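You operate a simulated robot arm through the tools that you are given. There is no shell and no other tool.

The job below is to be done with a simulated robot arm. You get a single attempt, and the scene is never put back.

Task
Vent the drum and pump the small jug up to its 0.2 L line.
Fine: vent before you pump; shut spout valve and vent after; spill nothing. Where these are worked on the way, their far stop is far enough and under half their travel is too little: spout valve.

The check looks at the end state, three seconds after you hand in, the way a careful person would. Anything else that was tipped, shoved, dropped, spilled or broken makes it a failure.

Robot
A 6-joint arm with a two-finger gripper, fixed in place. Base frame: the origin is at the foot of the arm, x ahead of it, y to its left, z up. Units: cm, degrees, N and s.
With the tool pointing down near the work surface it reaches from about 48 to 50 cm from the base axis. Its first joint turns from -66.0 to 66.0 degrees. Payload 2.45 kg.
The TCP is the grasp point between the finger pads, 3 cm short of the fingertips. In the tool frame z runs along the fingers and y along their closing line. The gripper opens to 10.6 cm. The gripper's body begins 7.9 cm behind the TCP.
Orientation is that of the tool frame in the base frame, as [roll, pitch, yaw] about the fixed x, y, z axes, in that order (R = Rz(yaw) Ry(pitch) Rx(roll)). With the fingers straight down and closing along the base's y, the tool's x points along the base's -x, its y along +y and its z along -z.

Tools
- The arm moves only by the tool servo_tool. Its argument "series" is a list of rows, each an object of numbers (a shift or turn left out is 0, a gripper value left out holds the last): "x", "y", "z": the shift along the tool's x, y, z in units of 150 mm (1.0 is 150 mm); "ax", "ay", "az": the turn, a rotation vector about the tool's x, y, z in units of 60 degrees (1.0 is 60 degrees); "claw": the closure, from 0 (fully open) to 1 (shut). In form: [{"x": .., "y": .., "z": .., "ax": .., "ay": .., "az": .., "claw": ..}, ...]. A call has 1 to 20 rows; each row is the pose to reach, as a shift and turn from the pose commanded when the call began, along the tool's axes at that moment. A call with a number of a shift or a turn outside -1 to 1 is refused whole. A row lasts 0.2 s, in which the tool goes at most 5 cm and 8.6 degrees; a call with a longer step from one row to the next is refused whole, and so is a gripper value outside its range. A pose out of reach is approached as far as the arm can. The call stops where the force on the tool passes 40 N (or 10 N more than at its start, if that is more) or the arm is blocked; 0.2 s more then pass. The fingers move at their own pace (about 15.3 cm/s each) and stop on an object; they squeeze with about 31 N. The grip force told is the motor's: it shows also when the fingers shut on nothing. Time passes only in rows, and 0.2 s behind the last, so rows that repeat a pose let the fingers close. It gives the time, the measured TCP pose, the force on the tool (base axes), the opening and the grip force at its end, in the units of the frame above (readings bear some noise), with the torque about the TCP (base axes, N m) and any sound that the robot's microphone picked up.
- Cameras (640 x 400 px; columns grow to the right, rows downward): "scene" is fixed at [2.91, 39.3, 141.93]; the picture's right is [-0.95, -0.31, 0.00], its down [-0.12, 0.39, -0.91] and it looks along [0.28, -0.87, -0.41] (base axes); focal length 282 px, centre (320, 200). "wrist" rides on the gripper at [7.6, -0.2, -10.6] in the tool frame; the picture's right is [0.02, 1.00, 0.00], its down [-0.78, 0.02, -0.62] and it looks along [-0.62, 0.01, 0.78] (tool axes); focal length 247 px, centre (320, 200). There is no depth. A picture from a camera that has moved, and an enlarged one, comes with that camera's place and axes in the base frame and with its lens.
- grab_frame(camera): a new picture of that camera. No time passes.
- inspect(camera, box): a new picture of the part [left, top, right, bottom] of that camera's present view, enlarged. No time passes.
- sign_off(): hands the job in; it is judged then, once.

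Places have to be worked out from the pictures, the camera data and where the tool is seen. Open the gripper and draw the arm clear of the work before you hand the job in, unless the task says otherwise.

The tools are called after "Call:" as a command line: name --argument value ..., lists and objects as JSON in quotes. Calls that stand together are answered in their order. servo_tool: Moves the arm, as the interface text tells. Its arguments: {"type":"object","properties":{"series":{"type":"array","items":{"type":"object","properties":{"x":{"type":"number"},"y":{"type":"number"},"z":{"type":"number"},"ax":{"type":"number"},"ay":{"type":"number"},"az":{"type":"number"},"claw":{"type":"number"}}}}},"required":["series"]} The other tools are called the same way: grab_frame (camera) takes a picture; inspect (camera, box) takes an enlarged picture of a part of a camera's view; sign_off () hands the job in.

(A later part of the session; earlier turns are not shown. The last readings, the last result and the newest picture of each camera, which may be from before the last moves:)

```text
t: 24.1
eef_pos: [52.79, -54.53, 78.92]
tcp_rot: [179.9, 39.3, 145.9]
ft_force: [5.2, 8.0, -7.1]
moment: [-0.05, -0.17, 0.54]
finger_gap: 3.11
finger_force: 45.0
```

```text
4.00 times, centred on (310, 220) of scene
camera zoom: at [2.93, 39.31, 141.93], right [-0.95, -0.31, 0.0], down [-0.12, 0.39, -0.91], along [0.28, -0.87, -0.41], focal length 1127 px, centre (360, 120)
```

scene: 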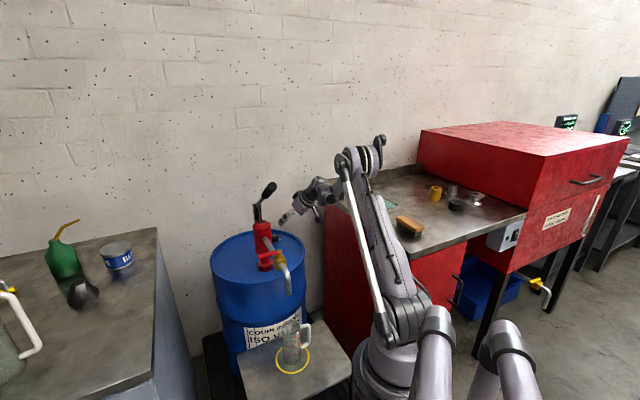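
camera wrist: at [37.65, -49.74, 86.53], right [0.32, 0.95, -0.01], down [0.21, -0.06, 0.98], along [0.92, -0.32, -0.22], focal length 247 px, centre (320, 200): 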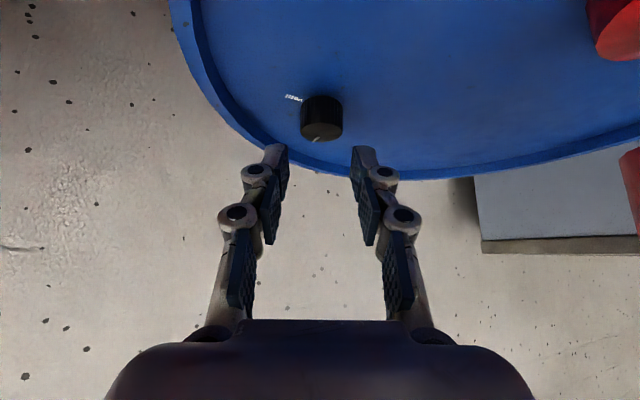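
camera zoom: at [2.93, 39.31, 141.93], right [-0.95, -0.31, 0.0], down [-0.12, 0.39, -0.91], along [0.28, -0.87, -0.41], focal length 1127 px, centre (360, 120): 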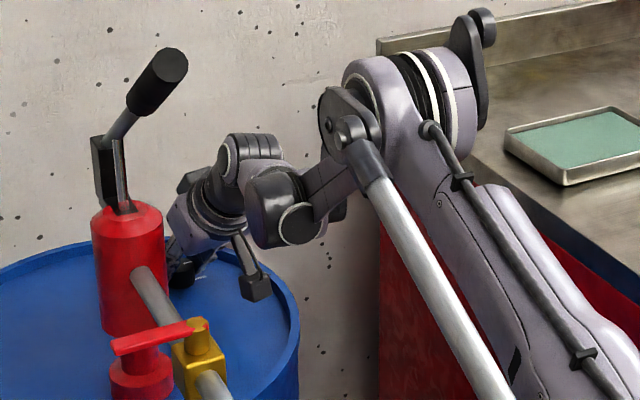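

Torque of +0.54 N·m shows the far stop and the pointer now points at "vent": the vent is open. I release and retreat up along the tool axis, turning slightly away from the pump.

Call:
servo_tool --series '[{"claw": 0.4}, {"claw": 0.4}, {"z": -0.15, "claw": 0.4}, {"z": -0.35, "ax": -0.04, "az": -0.05, "claw": 0.4}, {"z": -0.6, "ax": -0.1, "az": -0.12, "claw": 0.4}, {"z": -0.85, "ax": -0.158, "az": -0.193, "claw": 0.4}, {"z": -0.85, "ax": -0.158, "az": -0.193, "claw": 0.4}]'

Call:
grab_frame --camera "wrist"

Call:
inspect --camera "wrist" --box '[260, 40, 380, 115]'

Call:
grab_frame --camera "scene"

```text
t: 25.6
eef_pos: [45.87, -50.12, 88.83]
tcp_rot: [179.9, 39.3, 160.7]
ft_force: [0.5, 0.0, 0.3]
moment: [-0.02, -0.02, 0.01]
finger_gap: 6.38
finger_force: 0.0
```

```text
taken
camera wrist: at [33.86, -46.18, 92.14], right [0.31, 0.95, -0.01], down [0.21, -0.05, 0.98], along [0.93, -0.31, -0.21], focal length 247 px, centre (320, 200)
```

wrist: 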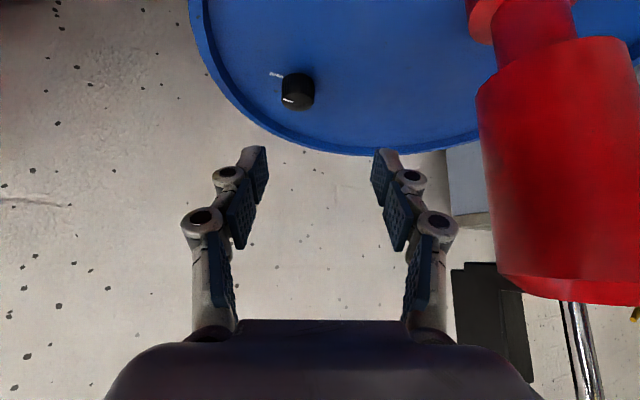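

```text
5.33 times, centred on (320, 78) of wrist
camera zoom: at [33.86, -46.18, 92.14], right [0.31, 0.95, -0.01], down [0.21, -0.05, 0.98], along [0.93, -0.31, -0.21], focal length 1317 px, centre (320, 853)
```

zoom: 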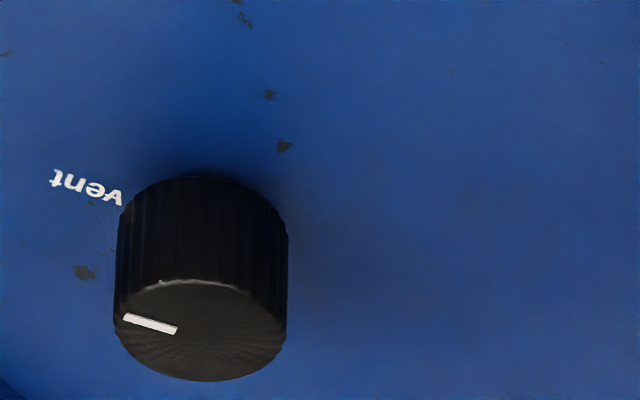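

```text
taken
```

scene: 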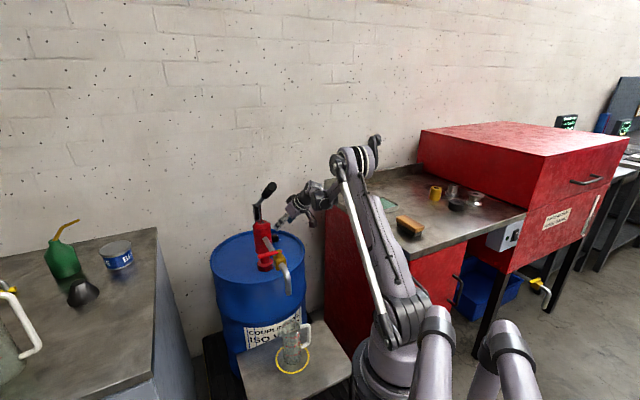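

The pointer now reads azimuth -127°, exactly 90° from "shut": vent fully open. I retreat up and back the way I came, in two moves.

Call:
servo_tool --series '[{"x": -0.04, "z": -0.25, "claw": 0.4}, {"x": -0.08, "z": -0.5, "claw": 0.4}, {"x": -0.12, "z": -0.75, "claw": 0.4}, {"x": -0.16, "z": -0.9, "claw": 0.6}, {"x": -0.16, "z": -0.9, "claw": 1}]'

Call:
servo_tool --series '[{"x": -0.06, "z": -0.22, "claw": 1}, {"x": -0.12, "z": -0.44, "claw": 1}, {"x": -0.2, "z": -0.66, "claw": 1}, {"x": -0.28, "z": -0.86, "claw": 1}, {"x": -0.28, "z": -0.86, "claw": 1}]'

Call:
grab_frame --camera "scene"

```text
t: 26.9
eef_pos: [39.71, -48.03, 100.68]
tcp_rot: [179.9, 39.2, 160.9]
ft_force: [-0.7, 0.7, 0.4]
moment: [-0.02, -0.03, -0.03]
finger_gap: 0.02
finger_force: 28.3
```

```text
t: 28.1
eef_pos: [35.04, -46.35, 113.38]
tcp_rot: [179.9, 39.3, 160.8]
ft_force: [0.0, 0.9, 0.6]
moment: [0.0, 0.0, -0.01]
finger_gap: 0.01
finger_force: 28.6
```

```text
taken
```

scene: 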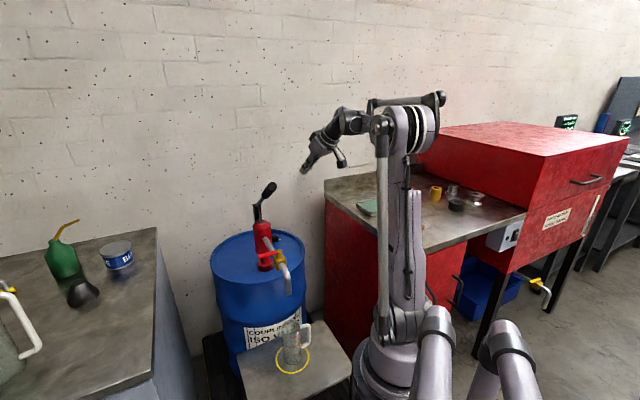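

Clear of everything. I move in toward the base side at z≈120, then I'll face the valve.

Call:
servo_tool --series '[{"x": 0.07, "y": 0.14, "z": -0.13}, {"x": 0.14, "y": 0.28, "z": -0.26}, {"x": 0.21, "y": 0.42, "z": -0.39}, {"x": 0.286, "y": 0.56, "z": -0.52}, {"x": 0.286, "y": 0.56, "z": -0.52}]'

Call:
servo_tool --series '[{"x": 0.07, "y": 0.14, "z": -0.13}, {"x": 0.14, "y": 0.28, "z": -0.26}, {"x": 0.21, "y": 0.42, "z": -0.39}, {"x": 0.286, "y": 0.56, "z": -0.52}, {"x": 0.286, "y": 0.56, "z": -0.52}]'

Call:
grab_frame --camera "wrist"

Call:
grab_frame --camera "scene"

```text
t: 29.2
eef_pos: [30.0, -35.87, 116.66]
tcp_rot: [179.8, 39.3, 160.8]
ft_force: [-0.2, -0.7, -0.7]
moment: [0.0, -0.04, 0.01]
finger_gap: 0.02
finger_force: 28.3
```

```text
t: 30.4
eef_pos: [24.68, -25.23, 119.94]
tcp_rot: [179.8, 39.3, 160.7]
ft_force: [-0.3, -0.4, -1.0]
moment: [0.01, 0.0, 0.02]
finger_gap: 0.0
finger_force: 28.8
```

```text
taken
camera wrist: at [12.73, -21.32, 123.36], right [0.31, 0.95, -0.01], down [0.21, -0.05, 0.98], along [0.93, -0.31, -0.21], focal length 247 px, centre (320, 200)
```

wrist: 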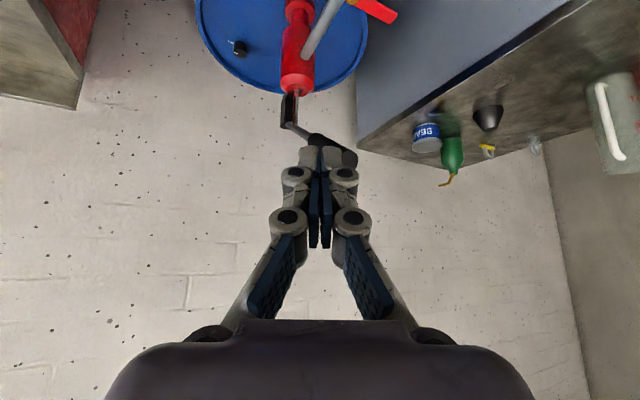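

```text
taken
```

scene: 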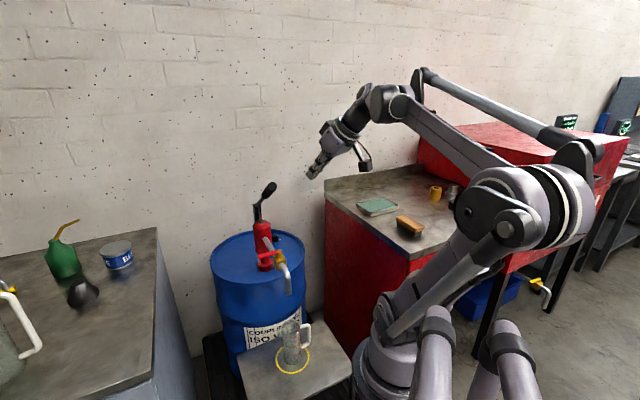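

I continue around to the near side of the valve, lowering to about z 108 and turning to face it for measuring.

Call:
servo_tool --series '[{"x": 0.12, "y": 0.19, "z": 0.1, "ax": 0.016, "az": 0.02}, {"x": 0.24, "y": 0.39, "z": 0.21, "ax": 0.032, "az": 0.04}, {"x": 0.36, "y": 0.58, "z": 0.32, "ax": 0.049, "az": 0.06}, {"x": 0.48, "y": 0.78, "z": 0.43, "ax": 0.065, "az": 0.08}, {"x": 0.6, "y": 0.97, "z": 0.54, "ax": 0.081, "az": 0.099}, {"x": 0.6, "y": 0.97, "z": 0.54, "ax": 0.081, "az": 0.099}]'

Call:
grab_frame --camera "wrist"

Call:
inspect --camera "wrist" --box '[120, 0, 360, 150]'

Call:
grab_frame --camera "scene"

```text
t: 31.9
eef_pos: [27.93, -10.68, 107.56]
tcp_rot: [-180.0, 39.3, 153.1]
ft_force: [0.1, 0.4, 0.2]
moment: [-0.02, 0.0, 0.01]
finger_gap: 0.01
finger_force: 28.6
```

```text
taken
camera wrist: at [16.62, -5.18, 111.05], right [0.44, 0.9, -0.01], down [0.2, -0.08, 0.98], along [0.88, -0.43, -0.21], focal length 247 px, centre (320, 200)
```

wrist: 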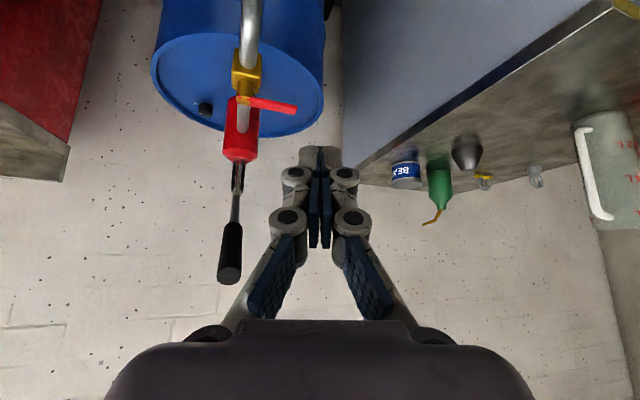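

```text
2.67 times, centred on (240, 75) of wrist
camera zoom: at [16.62, -5.18, 111.05], right [0.44, 0.9, -0.01], down [0.2, -0.08, 0.98], along [0.88, -0.43, -0.21], focal length 659 px, centre (533, 533)
```

zoom: 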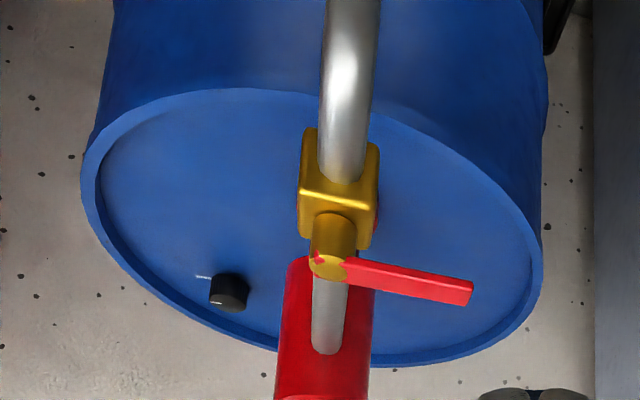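

```text
taken
```

scene: 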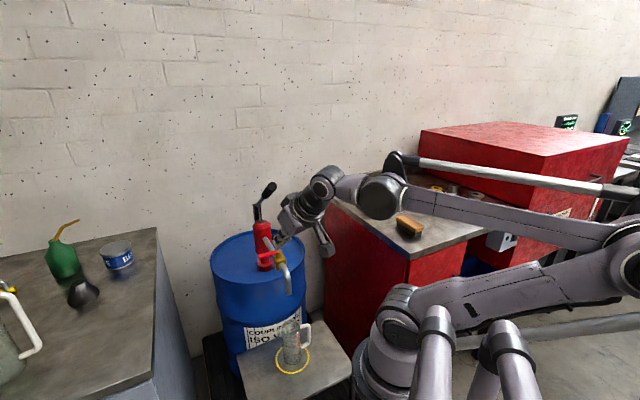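

From views I place the valve stem at (36.3, -25.4, 93), its lever tip at (40.3, -21, 93.4), and the pump handle tip at (37.7, -26.7, 113.4). I'll use the closed fingers as a poker; first a stand-off on the tool line that passes on the pump side of the valve lever.

Call:
servo_tool --series '[{"x": -0.086, "y": -0.1, "z": 0.21}, {"x": -0.17, "y": -0.2, "z": 0.42}, {"x": -0.257, "y": -0.3, "z": 0.64}, {"x": -0.343, "y": -0.404, "z": 0.849}, {"x": -0.343, "y": -0.404, "z": 0.849}]'

Call:
grab_frame --camera "wrist"

Call:
inspect --camera "wrist" --box '[220, 60, 380, 160]'

Call:
inspect --camera "scene" --box '[230, 170, 390, 270]'

```text
t: 33.0
eef_pos: [35.93, -21.52, 101.04]
tcp_rot: [179.9, 39.3, 153.1]
ft_force: [0.3, 0.0, 0.4]
moment: [0.03, 0.0, -0.01]
finger_gap: 0.0
finger_force: 28.8
```

```text
taken
camera wrist: at [24.55, -15.98, 104.49], right [0.44, 0.9, -0.01], down [0.2, -0.08, 0.98], along [0.88, -0.43, -0.21], focal length 247 px, centre (320, 200)
```

wrist: 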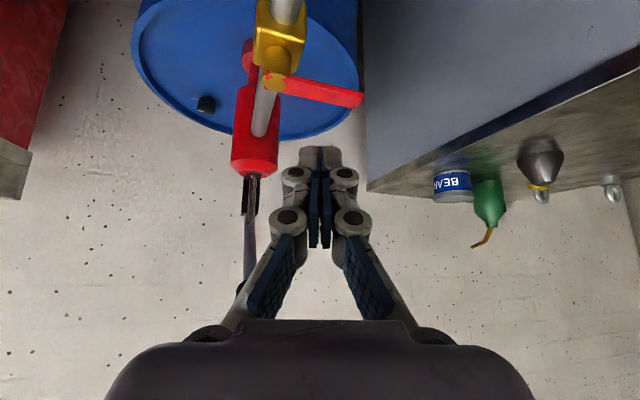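

```text
4.00 times, centred on (300, 110) of wrist
camera zoom: at [24.55, -15.98, 104.49], right [0.44, 0.9, -0.01], down [0.2, -0.08, 0.98], along [0.88, -0.43, -0.21], focal length 988 px, centre (400, 560)
```

zoom: 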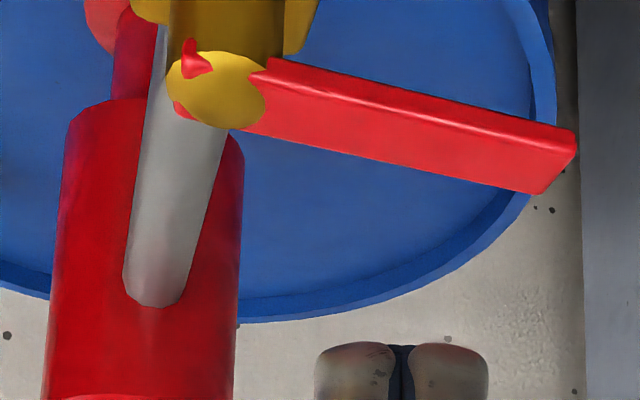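

```text
4.00 times, centred on (310, 220) of scene
camera zoom: at [2.91, 39.3, 141.93], right [-0.95, -0.31, 0.0], down [-0.12, 0.39, -0.91], along [0.28, -0.87, -0.41], focal length 1127 px, centre (360, 120)
```

zoom: 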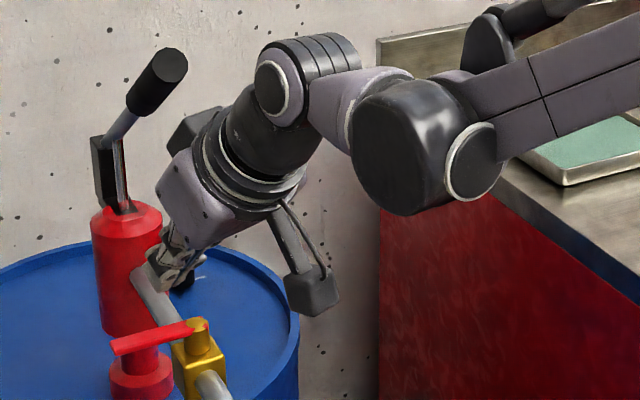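

The lever bar is flat (about 1.5 x 0.5 cm) at z≈93, from (36.5, -25.6) to (40.5, -20.7). I slide down along the tool line to sit just on the pump side of it.

Call:
servo_tool --series '[{"x": -0.045, "y": -0.014, "z": 0.1}, {"x": -0.045, "y": -0.014, "z": 0.3}, {"x": -0.045, "y": -0.014, "z": 0.5}, {"x": -0.045, "y": -0.014, "z": 0.69}, {"x": -0.045, "y": -0.014, "z": 0.69}]'

Call:
grab_frame --camera "wrist"

Call:
inspect --camera "wrist" --box '[220, 60, 380, 160]'

Call:
inspect --camera "scene" --box '[230, 190, 350, 265]'

```text
t: 34.2
eef_pos: [42.33, -24.82, 93.85]
tcp_rot: [179.9, 39.3, 153.1]
ft_force: [0.3, 0.3, -0.2]
moment: [0.0, 0.01, 0.0]
finger_gap: 0.0
finger_force: 27.8
```

```text
taken
camera wrist: at [30.85, -19.3, 97.21], right [0.44, 0.9, -0.01], down [0.2, -0.08, 0.98], along [0.88, -0.43, -0.21], focal length 247 px, centre (320, 200)
```

wrist: 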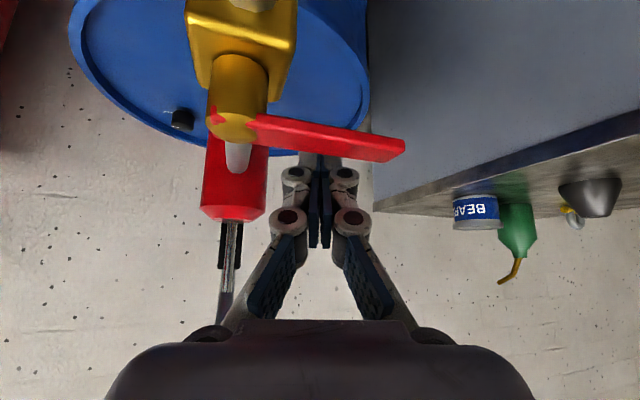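

```text
4.00 times, centred on (300, 110) of wrist
camera zoom: at [30.85, -19.3, 97.21], right [0.44, 0.9, -0.01], down [0.2, -0.08, 0.98], along [0.88, -0.43, -0.21], focal length 988 px, centre (400, 560)
```

zoom: 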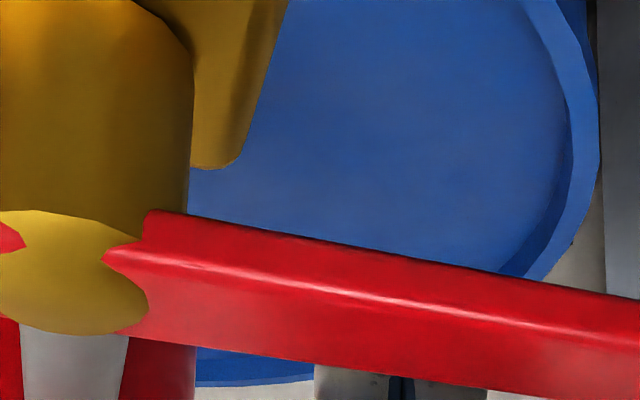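

```text
5.33 times, centred on (290, 228) of scene
camera zoom: at [2.91, 39.3, 141.93], right [-0.95, -0.31, 0.0], down [-0.12, 0.39, -0.91], along [0.28, -0.87, -0.41], focal length 1503 px, centre (480, 53)
```

zoom: 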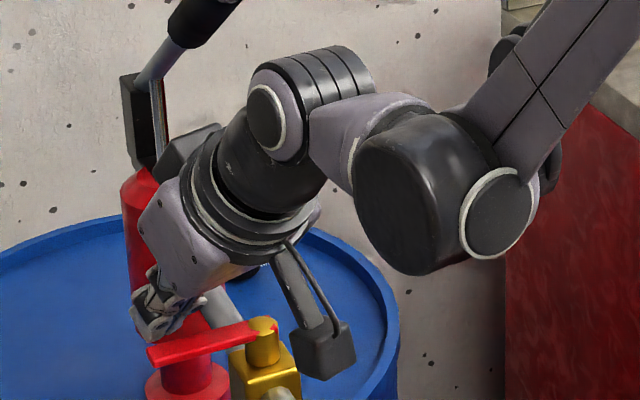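

The fingertips are now behind the lever on the pump side. I pull 3.5 cm horizontally toward the spout to test whether the lever swings that way.

Call:
servo_tool --series '[{"x": 0.042, "y": 0.018, "z": -0.035}, {"x": 0.085, "y": 0.036, "z": -0.07}, {"x": 0.128, "y": 0.054, "z": -0.104}, {"x": 0.17, "y": 0.072, "z": -0.139}]'

Call:
grab_frame --camera "wrist"

Call:
inspect --camera "scene" --box '[230, 190, 350, 265]'

```text
t: 35.2
eef_pos: [39.67, -22.35, 93.72]
tcp_rot: [179.9, 39.3, 153.1]
ft_force: [0.7, 0.0, 0.2]
moment: [-0.03, 0.02, 0.0]
finger_gap: 0.0
finger_force: 28.6
```

```text
taken
camera wrist: at [28.32, -16.92, 97.09], right [0.44, 0.9, -0.01], down [0.2, -0.08, 0.98], along [0.88, -0.43, -0.21], focal length 247 px, centre (320, 200)
```

wrist: 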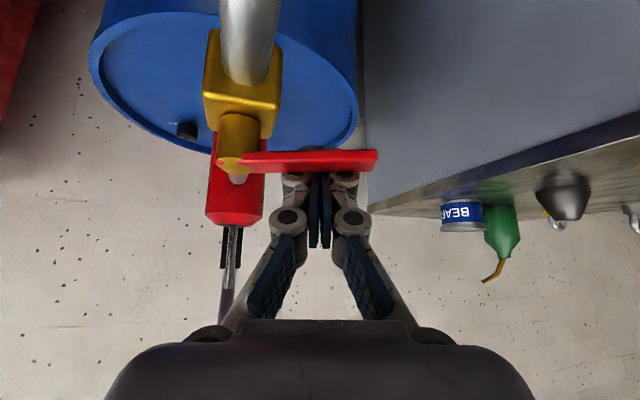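

```text
5.33 times, centred on (290, 228) of scene
camera zoom: at [2.91, 39.3, 141.93], right [-0.95, -0.31, 0.0], down [-0.12, 0.39, -0.91], along [0.28, -0.87, -0.41], focal length 1503 px, centre (480, 53)
```

zoom: 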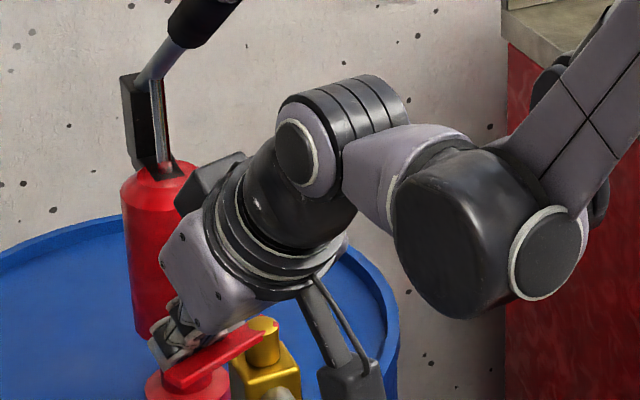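

The lever swung freely counter-clockwise with no resistance, so that is the opening way. I follow the arc around the stem.

Call:
servo_tool --series '[{"x": 0.037, "y": 0.016, "z": -0.043}, {"x": 0.075, "y": 0.031, "z": -0.087}, {"x": 0.113, "y": 0.026, "z": -0.127}, {"x": 0.152, "y": 0.0175, "z": -0.167}, {"x": 0.19, "y": -0.007, "z": -0.199}, {"x": 0.228, "y": -0.033, "z": -0.23}]'

Call:
grab_frame --camera "wrist"

Call:
inspect --camera "scene" --box '[230, 190, 350, 265]'

```text
t: 36.6
eef_pos: [35.29, -20.68, 94.31]
tcp_rot: [179.9, 39.2, 153.1]
ft_force: [0.2, 0.0, 0.0]
moment: [-0.03, 0.03, -0.01]
finger_gap: 0.0
finger_force: 28.5
```

```text
taken
camera wrist: at [23.83, -15.14, 97.75], right [0.44, 0.9, -0.01], down [0.2, -0.08, 0.98], along [0.88, -0.43, -0.21], focal length 247 px, centre (320, 200)
```

wrist: 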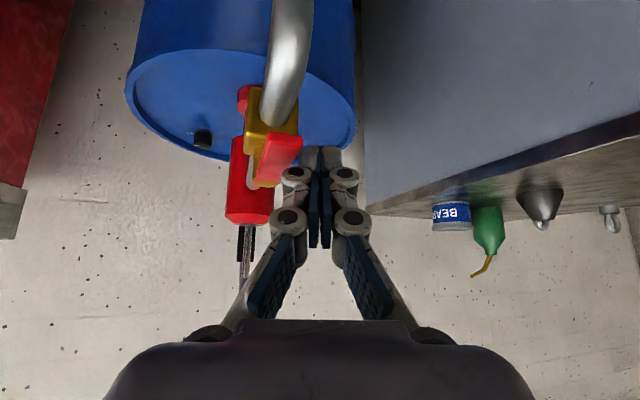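

```text
5.33 times, centred on (290, 228) of scene
camera zoom: at [2.91, 39.3, 141.93], right [-0.95, -0.31, 0.0], down [-0.12, 0.39, -0.91], along [0.28, -0.87, -0.41], focal length 1503 px, centre (480, 53)
```

zoom: 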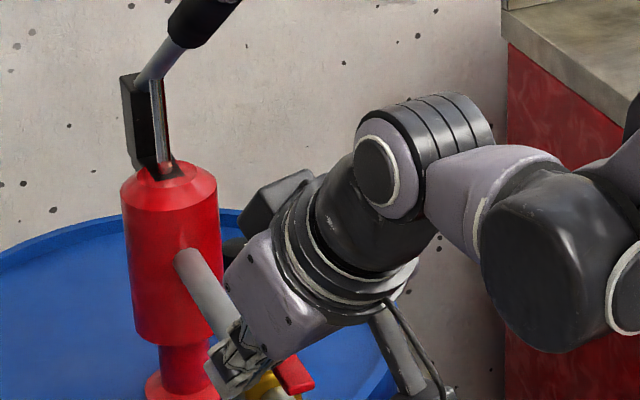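

The lever points nearly along the spout now. I push the last bit until I feel its stop.

Call:
servo_tool --series '[{"x": 0.028, "y": -0.03, "z": -0.022}, {"x": 0.055, "y": -0.059, "z": -0.045}, {"x": 0.067, "y": -0.082, "z": -0.055}, {"x": 0.078, "y": -0.105, "z": -0.064}]'

Call:
grab_frame --camera "wrist"

Call:
inspect --camera "scene" --box '[230, 210, 350, 285]'

```text
t: 37.3
eef_pos: [34.58, -20.66, 94.5]
tcp_rot: [178.9, 39.9, 153.0]
ft_force: [8.0, 8.4, 3.3]
moment: [0.09, -0.04, 0.01]
finger_gap: 0.01
finger_force: 28.3
stopped in row 3: the force on the tool passed its limit at 46 N (the readings are from after the stop); the commanded pose is now the measured one
```

```text
taken
camera wrist: at [23.17, -15.23, 97.82], right [0.43, 0.9, 0.0], down [0.18, -0.09, 0.98], along [0.88, -0.42, -0.2], focal length 247 px, centre (320, 200)
```

wrist: 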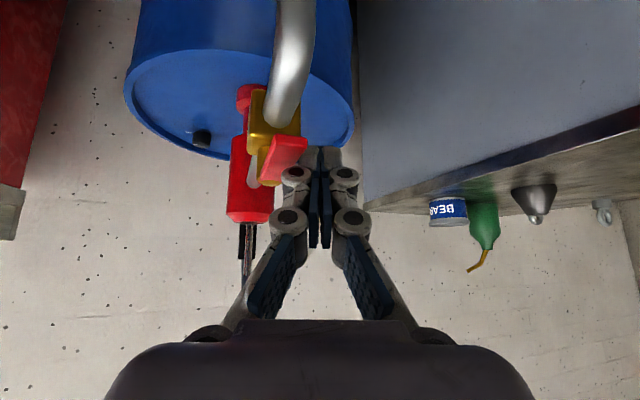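

```text
5.33 times, centred on (290, 248) of scene
camera zoom: at [2.93, 39.33, 141.92], right [-0.95, -0.31, 0.0], down [-0.12, 0.39, -0.91], along [0.28, -0.87, -0.41], focal length 1503 px, centre (480, -53)
```

zoom: 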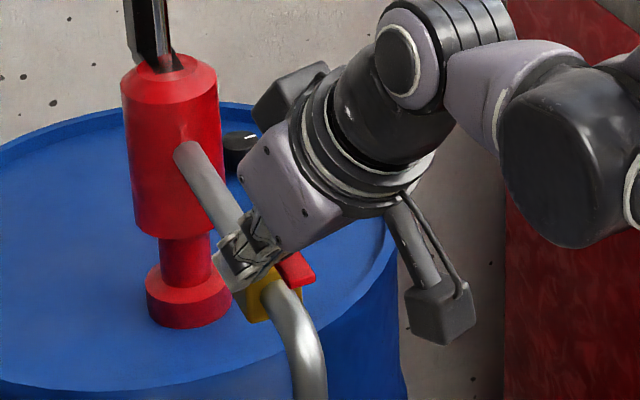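

A stop was felt (46 N). I back the fingers away sideways and up to look at the valve and confirm.

Call:
servo_tool --series '[{"x": -0.016, "y": 0.06, "z": 0.013}, {"x": -0.032, "y": 0.125, "z": 0.026}, {"x": -0.032, "y": 0.15, "z": -0.2}, {"x": -0.032, "y": 0.15, "z": -0.45}, {"x": -0.032, "y": 0.15, "z": -0.7}, {"x": -0.032, "y": 0.15, "z": -0.7}]'

Call:
grab_frame --camera "wrist"

Call:
inspect --camera "wrist" --box '[200, 0, 360, 100]'

Call:
inspect --camera "scene" --box '[230, 210, 350, 285]'

```text
t: 38.7
eef_pos: [30.01, -16.16, 102.91]
tcp_rot: [179.1, 39.8, 152.8]
ft_force: [1.0, 0.3, -0.1]
moment: [0.02, 0.0, -0.01]
finger_gap: 0.0
finger_force: 28.1
```

```text
taken
camera wrist: at [18.43, -10.7, 106.38], right [0.43, 0.9, 0.0], down [0.18, -0.09, 0.98], along [0.88, -0.42, -0.2], focal length 247 px, centre (320, 200)
```

wrist: 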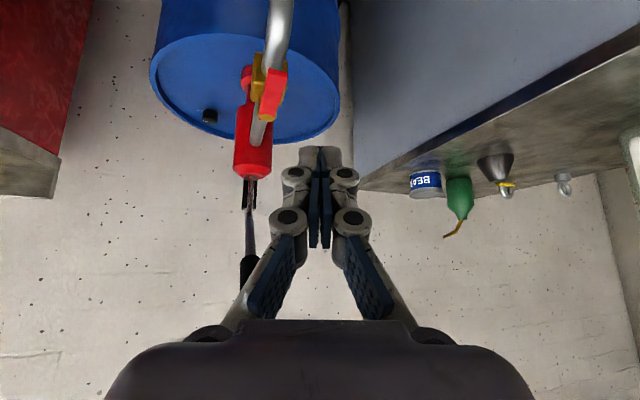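

```text
4.00 times, centred on (280, 50) of wrist
camera zoom: at [18.43, -10.7, 106.38], right [0.43, 0.9, 0.0], down [0.18, -0.09, 0.98], along [0.88, -0.42, -0.2], focal length 988 px, centre (480, 800)
```

zoom: 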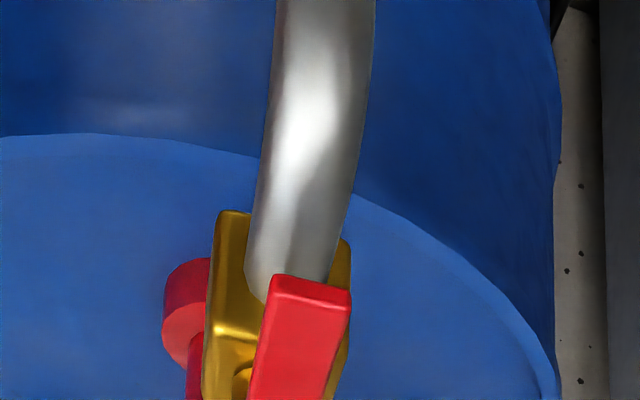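

```text
5.33 times, centred on (290, 248) of scene
camera zoom: at [2.91, 39.3, 141.93], right [-0.95, -0.31, 0.0], down [-0.12, 0.39, -0.91], along [0.28, -0.87, -0.41], focal length 1503 px, centre (480, -53)
```

zoom: 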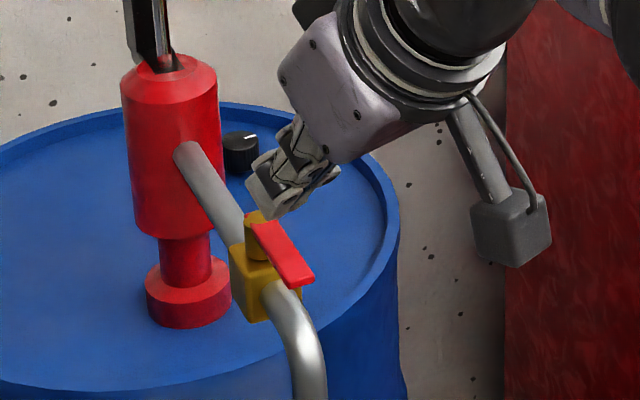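

The valve lever now lies parallel to the pipe, pointing down-spout: open at its stop. Next I rise beside the pump handle and turn to its plane (yaw 135), with less tilt, to measure the handle.

Call:
servo_tool --series '[{"x": -0.136, "y": 0.015, "z": -0.233, "ax": 0.05, "az": 0.057}, {"x": -0.272, "y": 0.03, "z": -0.467, "ax": 0.1, "az": 0.114}, {"x": -0.409, "y": 0.045, "z": -0.7, "ax": 0.155, "az": 0.171}, {"x": -0.545, "y": 0.058, "z": -0.934, "ax": 0.205, "az": 0.228}, {"x": -0.545, "y": 0.058, "z": -0.934, "ax": 0.205, "az": 0.228}]'

Call:
servo_tool --series '[{"ay": 0.08, "claw": 0.8}, {"ay": 0.16, "claw": 0.5}, {"ay": 0.24, "claw": 0.3}, {"ay": 0.33, "claw": 0.3}, {"ay": 0.33, "claw": 0.3}]'

Call:
grab_frame --camera "wrist"

Call:
grab_frame --camera "scene"

```text
t: 39.9
eef_pos: [27.66, -14.54, 118.91]
tcp_rot: [-179.8, 39.7, 135.1]
ft_force: [-0.4, -0.4, -0.2]
moment: [0.02, -0.01, -0.01]
finger_gap: 0.03
finger_force: 28.7
```

```text
t: 41.1
eef_pos: [27.72, -14.24, 118.83]
tcp_rot: [-179.9, 19.8, 135.2]
ft_force: [0.2, 0.0, 0.9]
moment: [0.01, 0.04, 0.02]
finger_gap: 7.43
finger_force: 0.1
```

```text
taken
camera wrist: at [19.95, -6.79, 126.31], right [0.69, 0.72, -0.01], down [0.39, -0.36, 0.85], along [0.61, -0.59, -0.53], focal length 247 px, centre (320, 200)
```

wrist: 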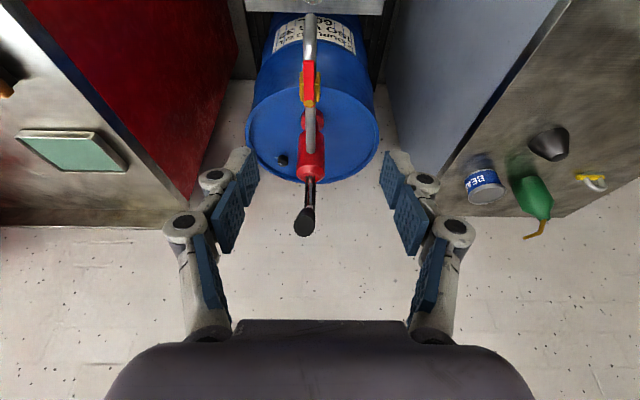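

```text
taken
```

scene: 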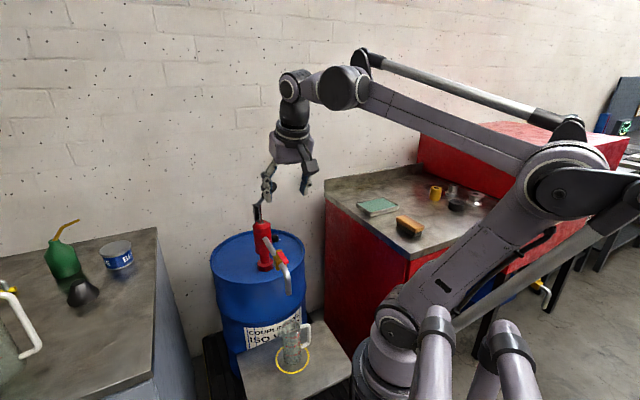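

Call:
inspect --camera "wrist" --box '[240, 0, 400, 100]'

Call:
inspect --camera "wrist" --box '[240, 140, 400, 240]'

Call:
inspect --camera "scene" --box '[240, 300, 340, 390]'

```text
4.00 times, centred on (320, 50) of wrist
camera zoom: at [19.95, -6.79, 126.31], right [0.69, 0.72, -0.01], down [0.39, -0.36, 0.85], along [0.61, -0.59, -0.53], focal length 988 px, centre (320, 800)
```

zoom: 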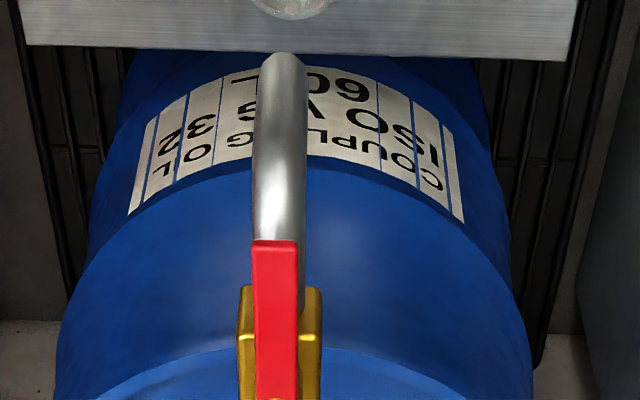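

```text
4.00 times, centred on (320, 190) of wrist
camera zoom: at [19.95, -6.79, 126.31], right [0.69, 0.72, -0.01], down [0.39, -0.36, 0.85], along [0.61, -0.59, -0.53], focal length 988 px, centre (320, 240)
```

zoom: 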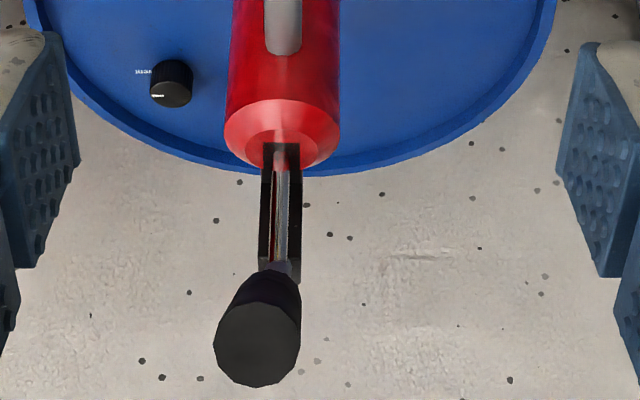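

```text
4.44 times, centred on (290, 345) of scene
camera zoom: at [2.91, 39.3, 141.93], right [-0.95, -0.31, 0.0], down [-0.12, 0.39, -0.91], along [0.28, -0.87, -0.41], focal length 1252 px, centre (453, -444)
```

zoom: 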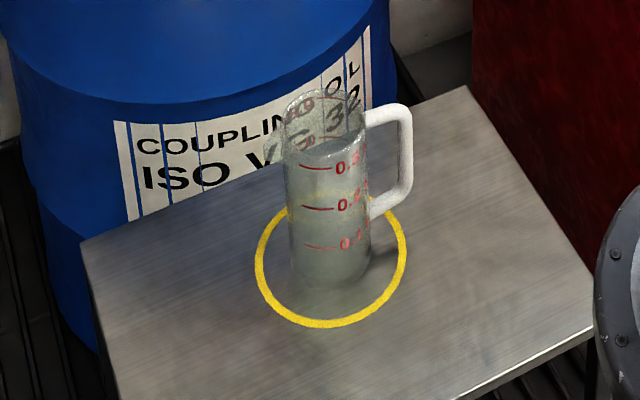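

The handle tip end is at about (37.7, -26.6, 113.5) with 1.25 cm radius, in the plane of the spout; the jug is empty on its ring. I go to a stand-off just above the handle, fingers straddling its plane.

Call:
servo_tool --series '[{"x": -0.24, "y": -0.028, "z": 0.05}, {"x": -0.49, "y": -0.057, "z": 0.1}, {"x": -0.74, "y": -0.086, "z": 0.15}, {"x": -0.985, "y": -0.114, "z": 0.199}, {"x": -0.985, "y": -0.114, "z": 0.199}]'

Call:
grab_frame --camera "wrist"

Call:
inspect --camera "scene" --box '[230, 130, 350, 205]'

```text
t: 42.3
eef_pos: [37.03, -26.01, 121.02]
tcp_rot: [-179.9, 20.0, 135.2]
ft_force: [-0.9, 0.5, -0.6]
moment: [0.0, -0.02, 0.02]
finger_gap: 7.43
finger_force: 0.0
```

```text
taken
camera wrist: at [29.22, -18.58, 128.51], right [0.69, 0.72, -0.01], down [0.38, -0.36, 0.85], along [0.61, -0.59, -0.53], focal length 247 px, centre (320, 200)
```

wrist: 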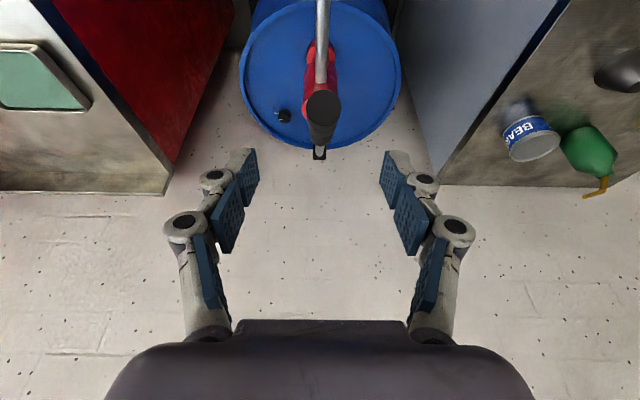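

```text
5.33 times, centred on (290, 168) of scene
camera zoom: at [2.91, 39.3, 141.93], right [-0.95, -0.31, 0.0], down [-0.12, 0.39, -0.91], along [0.28, -0.87, -0.41], focal length 1503 px, centre (480, 373)
```

zoom: 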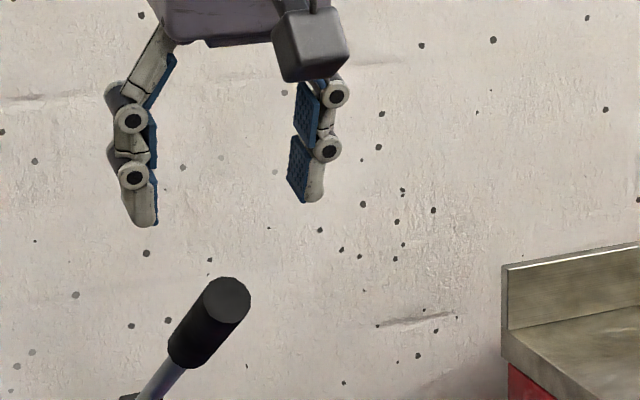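

Handle is centred in view. I descend along the tool axis to put the handle between the pads, then close on it.

Call:
servo_tool --series '[{"z": 0.15, "claw": 0.3}, {"z": 0.3, "claw": 0.3}, {"z": 0.45, "claw": 0.3}, {"z": 0.54, "claw": 0.3}, {"z": 0.54, "claw": 0.3}]'

Call:
grab_frame --camera "wrist"

Call:
inspect --camera "scene" --box '[230, 140, 350, 215]'

```text
t: 43.5
eef_pos: [39.0, -27.99, 113.41]
tcp_rot: [180.0, 19.9, 135.1]
ft_force: [0.2, -1.0, 0.1]
moment: [-0.03, -0.02, -0.02]
finger_gap: 7.39
finger_force: 0.1
```

```text
taken
camera wrist: at [31.22, -20.38, 120.81], right [0.69, 0.72, -0.01], down [0.38, -0.36, 0.85], along [0.61, -0.59, -0.53], focal length 247 px, centre (320, 200)
```

wrist: 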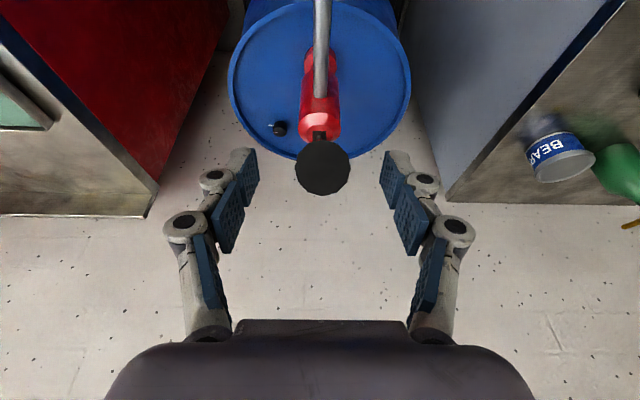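

```text
5.33 times, centred on (290, 178) of scene
camera zoom: at [2.91, 39.3, 141.93], right [-0.95, -0.31, 0.0], down [-0.12, 0.39, -0.91], along [0.28, -0.87, -0.41], focal length 1503 px, centre (480, 320)
```

zoom: 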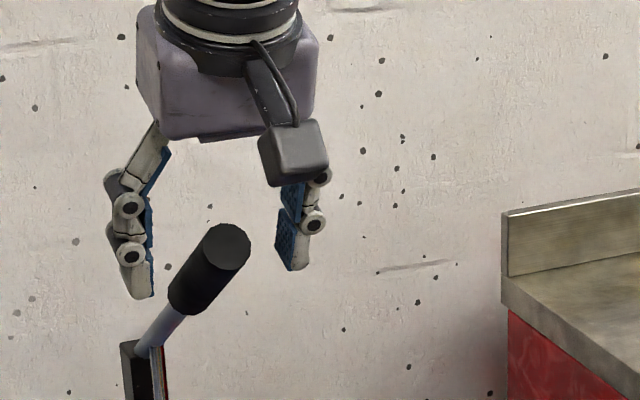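

The handle end disc sits at about (37.8, -26.6, 113.5), so the pads bracket the grip about 3 cm from its end. I close on it.

Call:
servo_tool --series '[{"claw": 0.5}, {"claw": 0.9}, {"claw": 0.9}, {"claw": 0.9}, {"claw": 0.9}]'

Call:
inspect --camera "scene" --box '[230, 140, 350, 215]'

Call:
grab_frame --camera "wrist"

```text
t: 44.7
eef_pos: [38.95, -27.74, 113.45]
tcp_rot: [-179.9, 19.9, 135.3]
ft_force: [4.2, 6.4, 2.9]
moment: [0.09, -0.13, 0.14]
finger_gap: 2.51
finger_force: 44.9
```

```text
5.33 times, centred on (290, 178) of scene
camera zoom: at [2.92, 39.33, 141.92], right [-0.95, -0.31, 0.0], down [-0.12, 0.39, -0.91], along [0.28, -0.87, -0.41], focal length 1503 px, centre (480, 320)
```

zoom: 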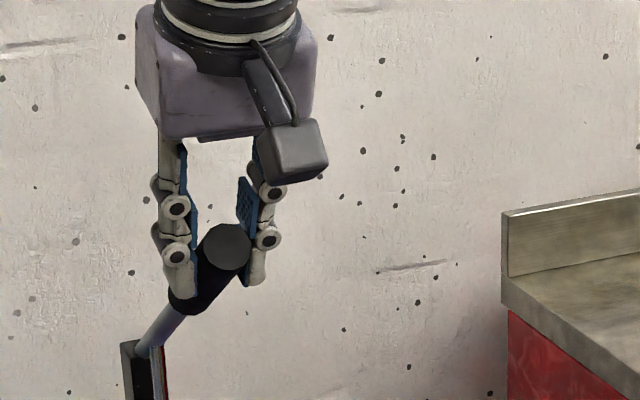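

```text
taken
camera wrist: at [31.25, -20.32, 120.84], right [0.69, 0.72, -0.01], down [0.38, -0.36, 0.85], along [0.61, -0.59, -0.53], focal length 247 px, centre (320, 200)
```

wrist: 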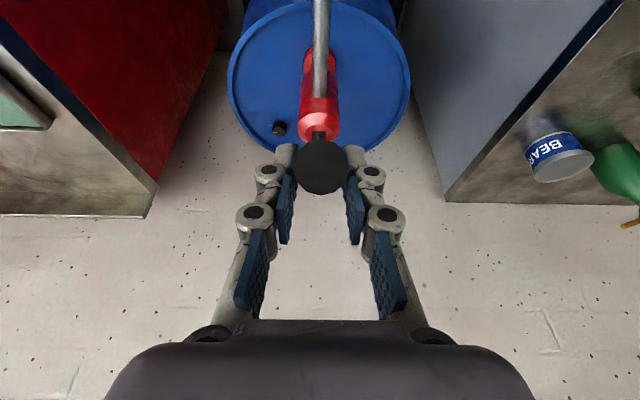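

Grip on the handle is firm (gap 2.5 cm). I start a slow first part of the down-stroke along the arc about the fulcrum and watch forces and the jug.

Call:
servo_tool --series '[{"x": 0.063, "z": 0.048, "claw": 0.9}, {"x": 0.126, "z": 0.096, "claw": 0.9}, {"x": 0.179, "z": 0.145, "claw": 0.9}, {"x": 0.232, "z": 0.194, "claw": 0.9}]'

Call:
inspect --camera "scene" --box '[230, 150, 350, 225]'

Call:
inspect --camera "scene" --box '[240, 300, 340, 390]'

```text
t: 45.7
eef_pos: [37.65, -26.36, 109.55]
tcp_rot: [-180.0, 20.1, 135.2]
ft_force: [12.4, 6.4, 8.5]
moment: [-0.82, -1.32, 0.26]
finger_gap: 2.51
finger_force: 45.1
```

```text
5.33 times, centred on (290, 188) of scene
camera zoom: at [2.94, 39.33, 141.92], right [-0.95, -0.31, 0.0], down [-0.12, 0.39, -0.91], along [0.28, -0.87, -0.41], focal length 1503 px, centre (480, 267)
```

zoom: 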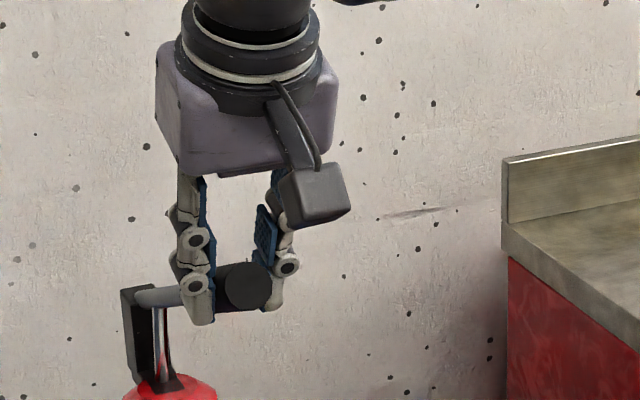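

```text
4.44 times, centred on (290, 345) of scene
camera zoom: at [2.94, 39.33, 141.92], right [-0.95, -0.31, 0.0], down [-0.12, 0.39, -0.91], along [0.28, -0.87, -0.41], focal length 1252 px, centre (453, -444)
```

zoom: 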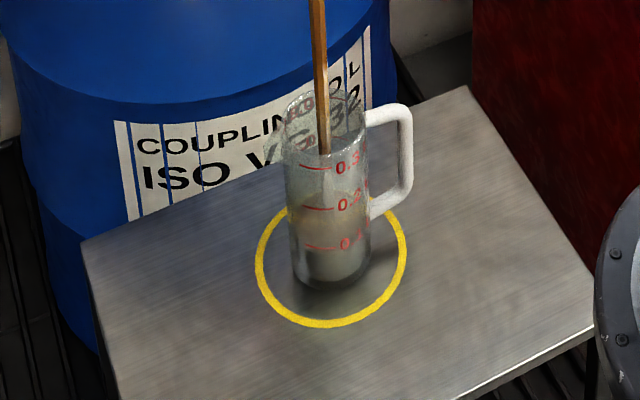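

Oil is streaming cleanly into the jug. I hold still a moment to let the flow settle and read the level.

Call:
servo_tool --series '[{"claw": 0.9}, {"claw": 0.9}, {"claw": 0.9}]'

Call:
inspect --camera "scene" --box '[265, 315, 325, 370]'

Call:
grab_frame --camera "scene"

```text
t: 46.5
eef_pos: [37.51, -26.35, 109.58]
tcp_rot: [-180.0, 19.9, 135.1]
ft_force: [15.1, 7.5, 4.7]
moment: [-0.53, -0.94, 0.25]
finger_gap: 2.5
finger_force: 44.3
```

```text
7.27 times, centred on (295, 342) of scene
camera zoom: at [2.95, 39.33, 141.92], right [-0.95, -0.31, 0.0], down [-0.12, 0.39, -0.91], along [0.28, -0.87, -0.41], focal length 2049 px, centre (502, -836)
```

zoom: 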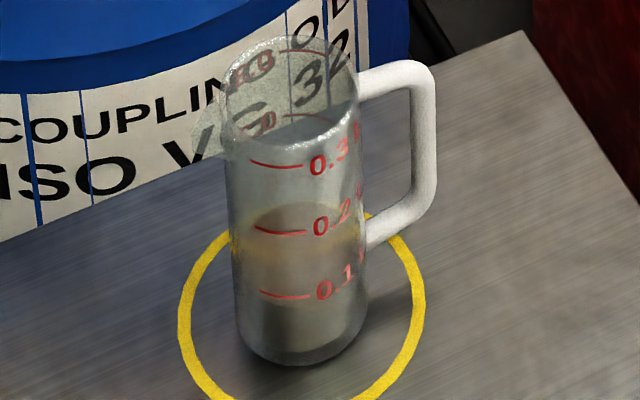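

```text
taken
```

scene: 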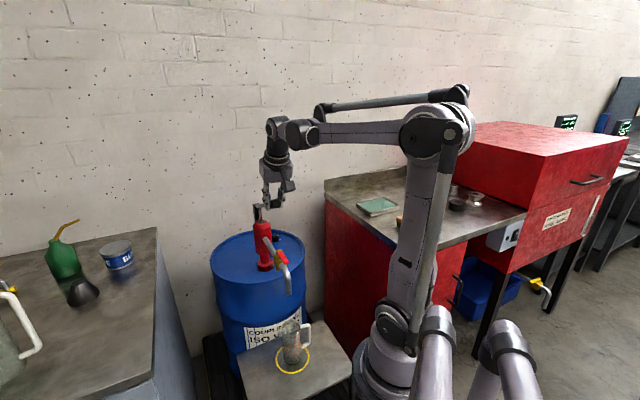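

The level is readable; I zoom in closer to judge it against the marks.

Call:
inspect --camera "scene" --box '[278, 325, 310, 368]'

Call:
inspect --camera "scene" --box '[235, 190, 315, 250]'

```text
9.30 times, centred on (294, 346) of scene
camera zoom: at [2.95, 39.33, 141.92], right [-0.95, -0.31, 0.0], down [-0.12, 0.39, -0.91], along [0.28, -0.87, -0.41], focal length 2621 px, centre (562, -1163)
```

zoom: 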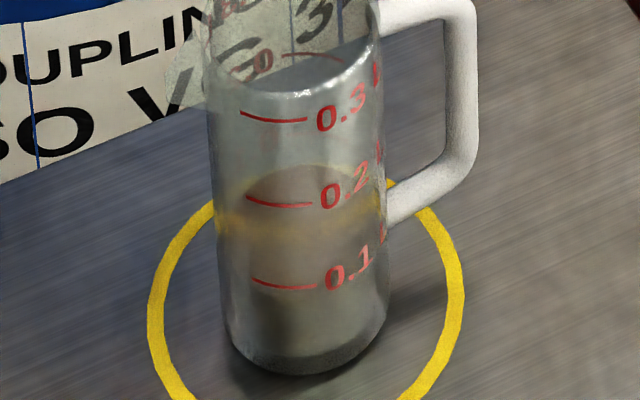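

```text
6.67 times, centred on (275, 220) of scene
camera zoom: at [2.95, 39.33, 141.92], right [-0.95, -0.31, 0.0], down [-0.12, 0.39, -0.91], along [0.28, -0.87, -0.41], focal length 1878 px, centre (620, 67)
```

zoom: 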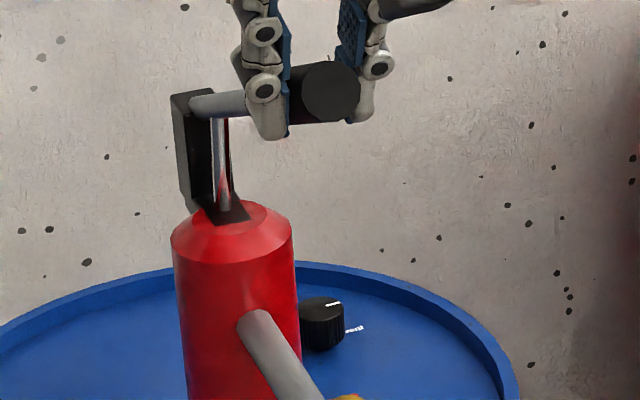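

The surface's front edge is at the 0.1 L mark after ~10° of stroke. I ease down another ~5° (also relieving a small sideways load) and let it settle.

Call:
servo_tool --series '[{"x": 0.024, "y": 0.004, "z": 0.027, "claw": 0.9}, {"x": 0.048, "y": 0.008, "z": 0.053, "claw": 0.9}, {"x": 0.072, "y": 0.01, "z": 0.08, "claw": 0.9}, {"x": 0.096, "y": 0.01, "z": 0.107, "claw": 0.9}, {"x": 0.096, "y": 0.01, "z": 0.107, "claw": 0.9}, {"x": 0.096, "y": 0.01, "z": 0.107, "claw": 0.9}, {"x": 0.096, "y": 0.01, "z": 0.107, "claw": 0.9}]'

Call:
inspect --camera "scene" --box '[278, 325, 310, 368]'

Call:
inspect --camera "scene" --box '[235, 190, 315, 250]'

```text
t: 48.1
eef_pos: [36.91, -25.59, 107.61]
tcp_rot: [-179.9, 20.0, 135.1]
ft_force: [5.7, -3.2, 5.5]
moment: [-0.91, -0.88, -0.07]
finger_gap: 2.51
finger_force: 44.9
```

```text
9.30 times, centred on (294, 346) of scene
camera zoom: at [2.92, 39.3, 141.93], right [-0.95, -0.31, 0.0], down [-0.12, 0.39, -0.91], along [0.28, -0.87, -0.41], focal length 2621 px, centre (562, -1163)
```

zoom: 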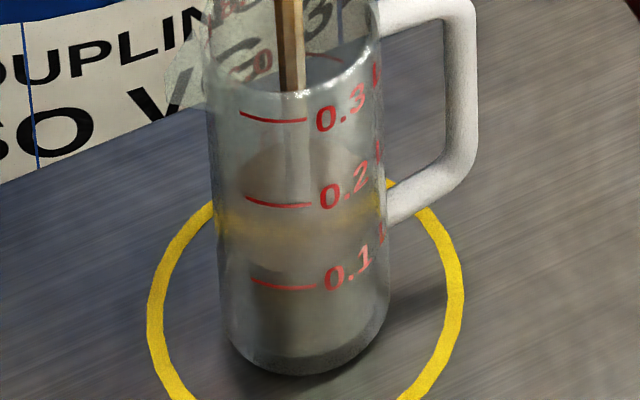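

```text
6.67 times, centred on (275, 220) of scene
camera zoom: at [2.92, 39.3, 141.93], right [-0.95, -0.31, 0.0], down [-0.12, 0.39, -0.91], along [0.28, -0.87, -0.41], focal length 1878 px, centre (620, 67)
```

zoom: 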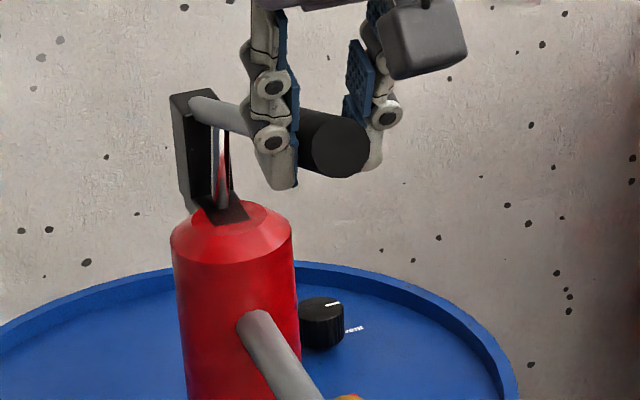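

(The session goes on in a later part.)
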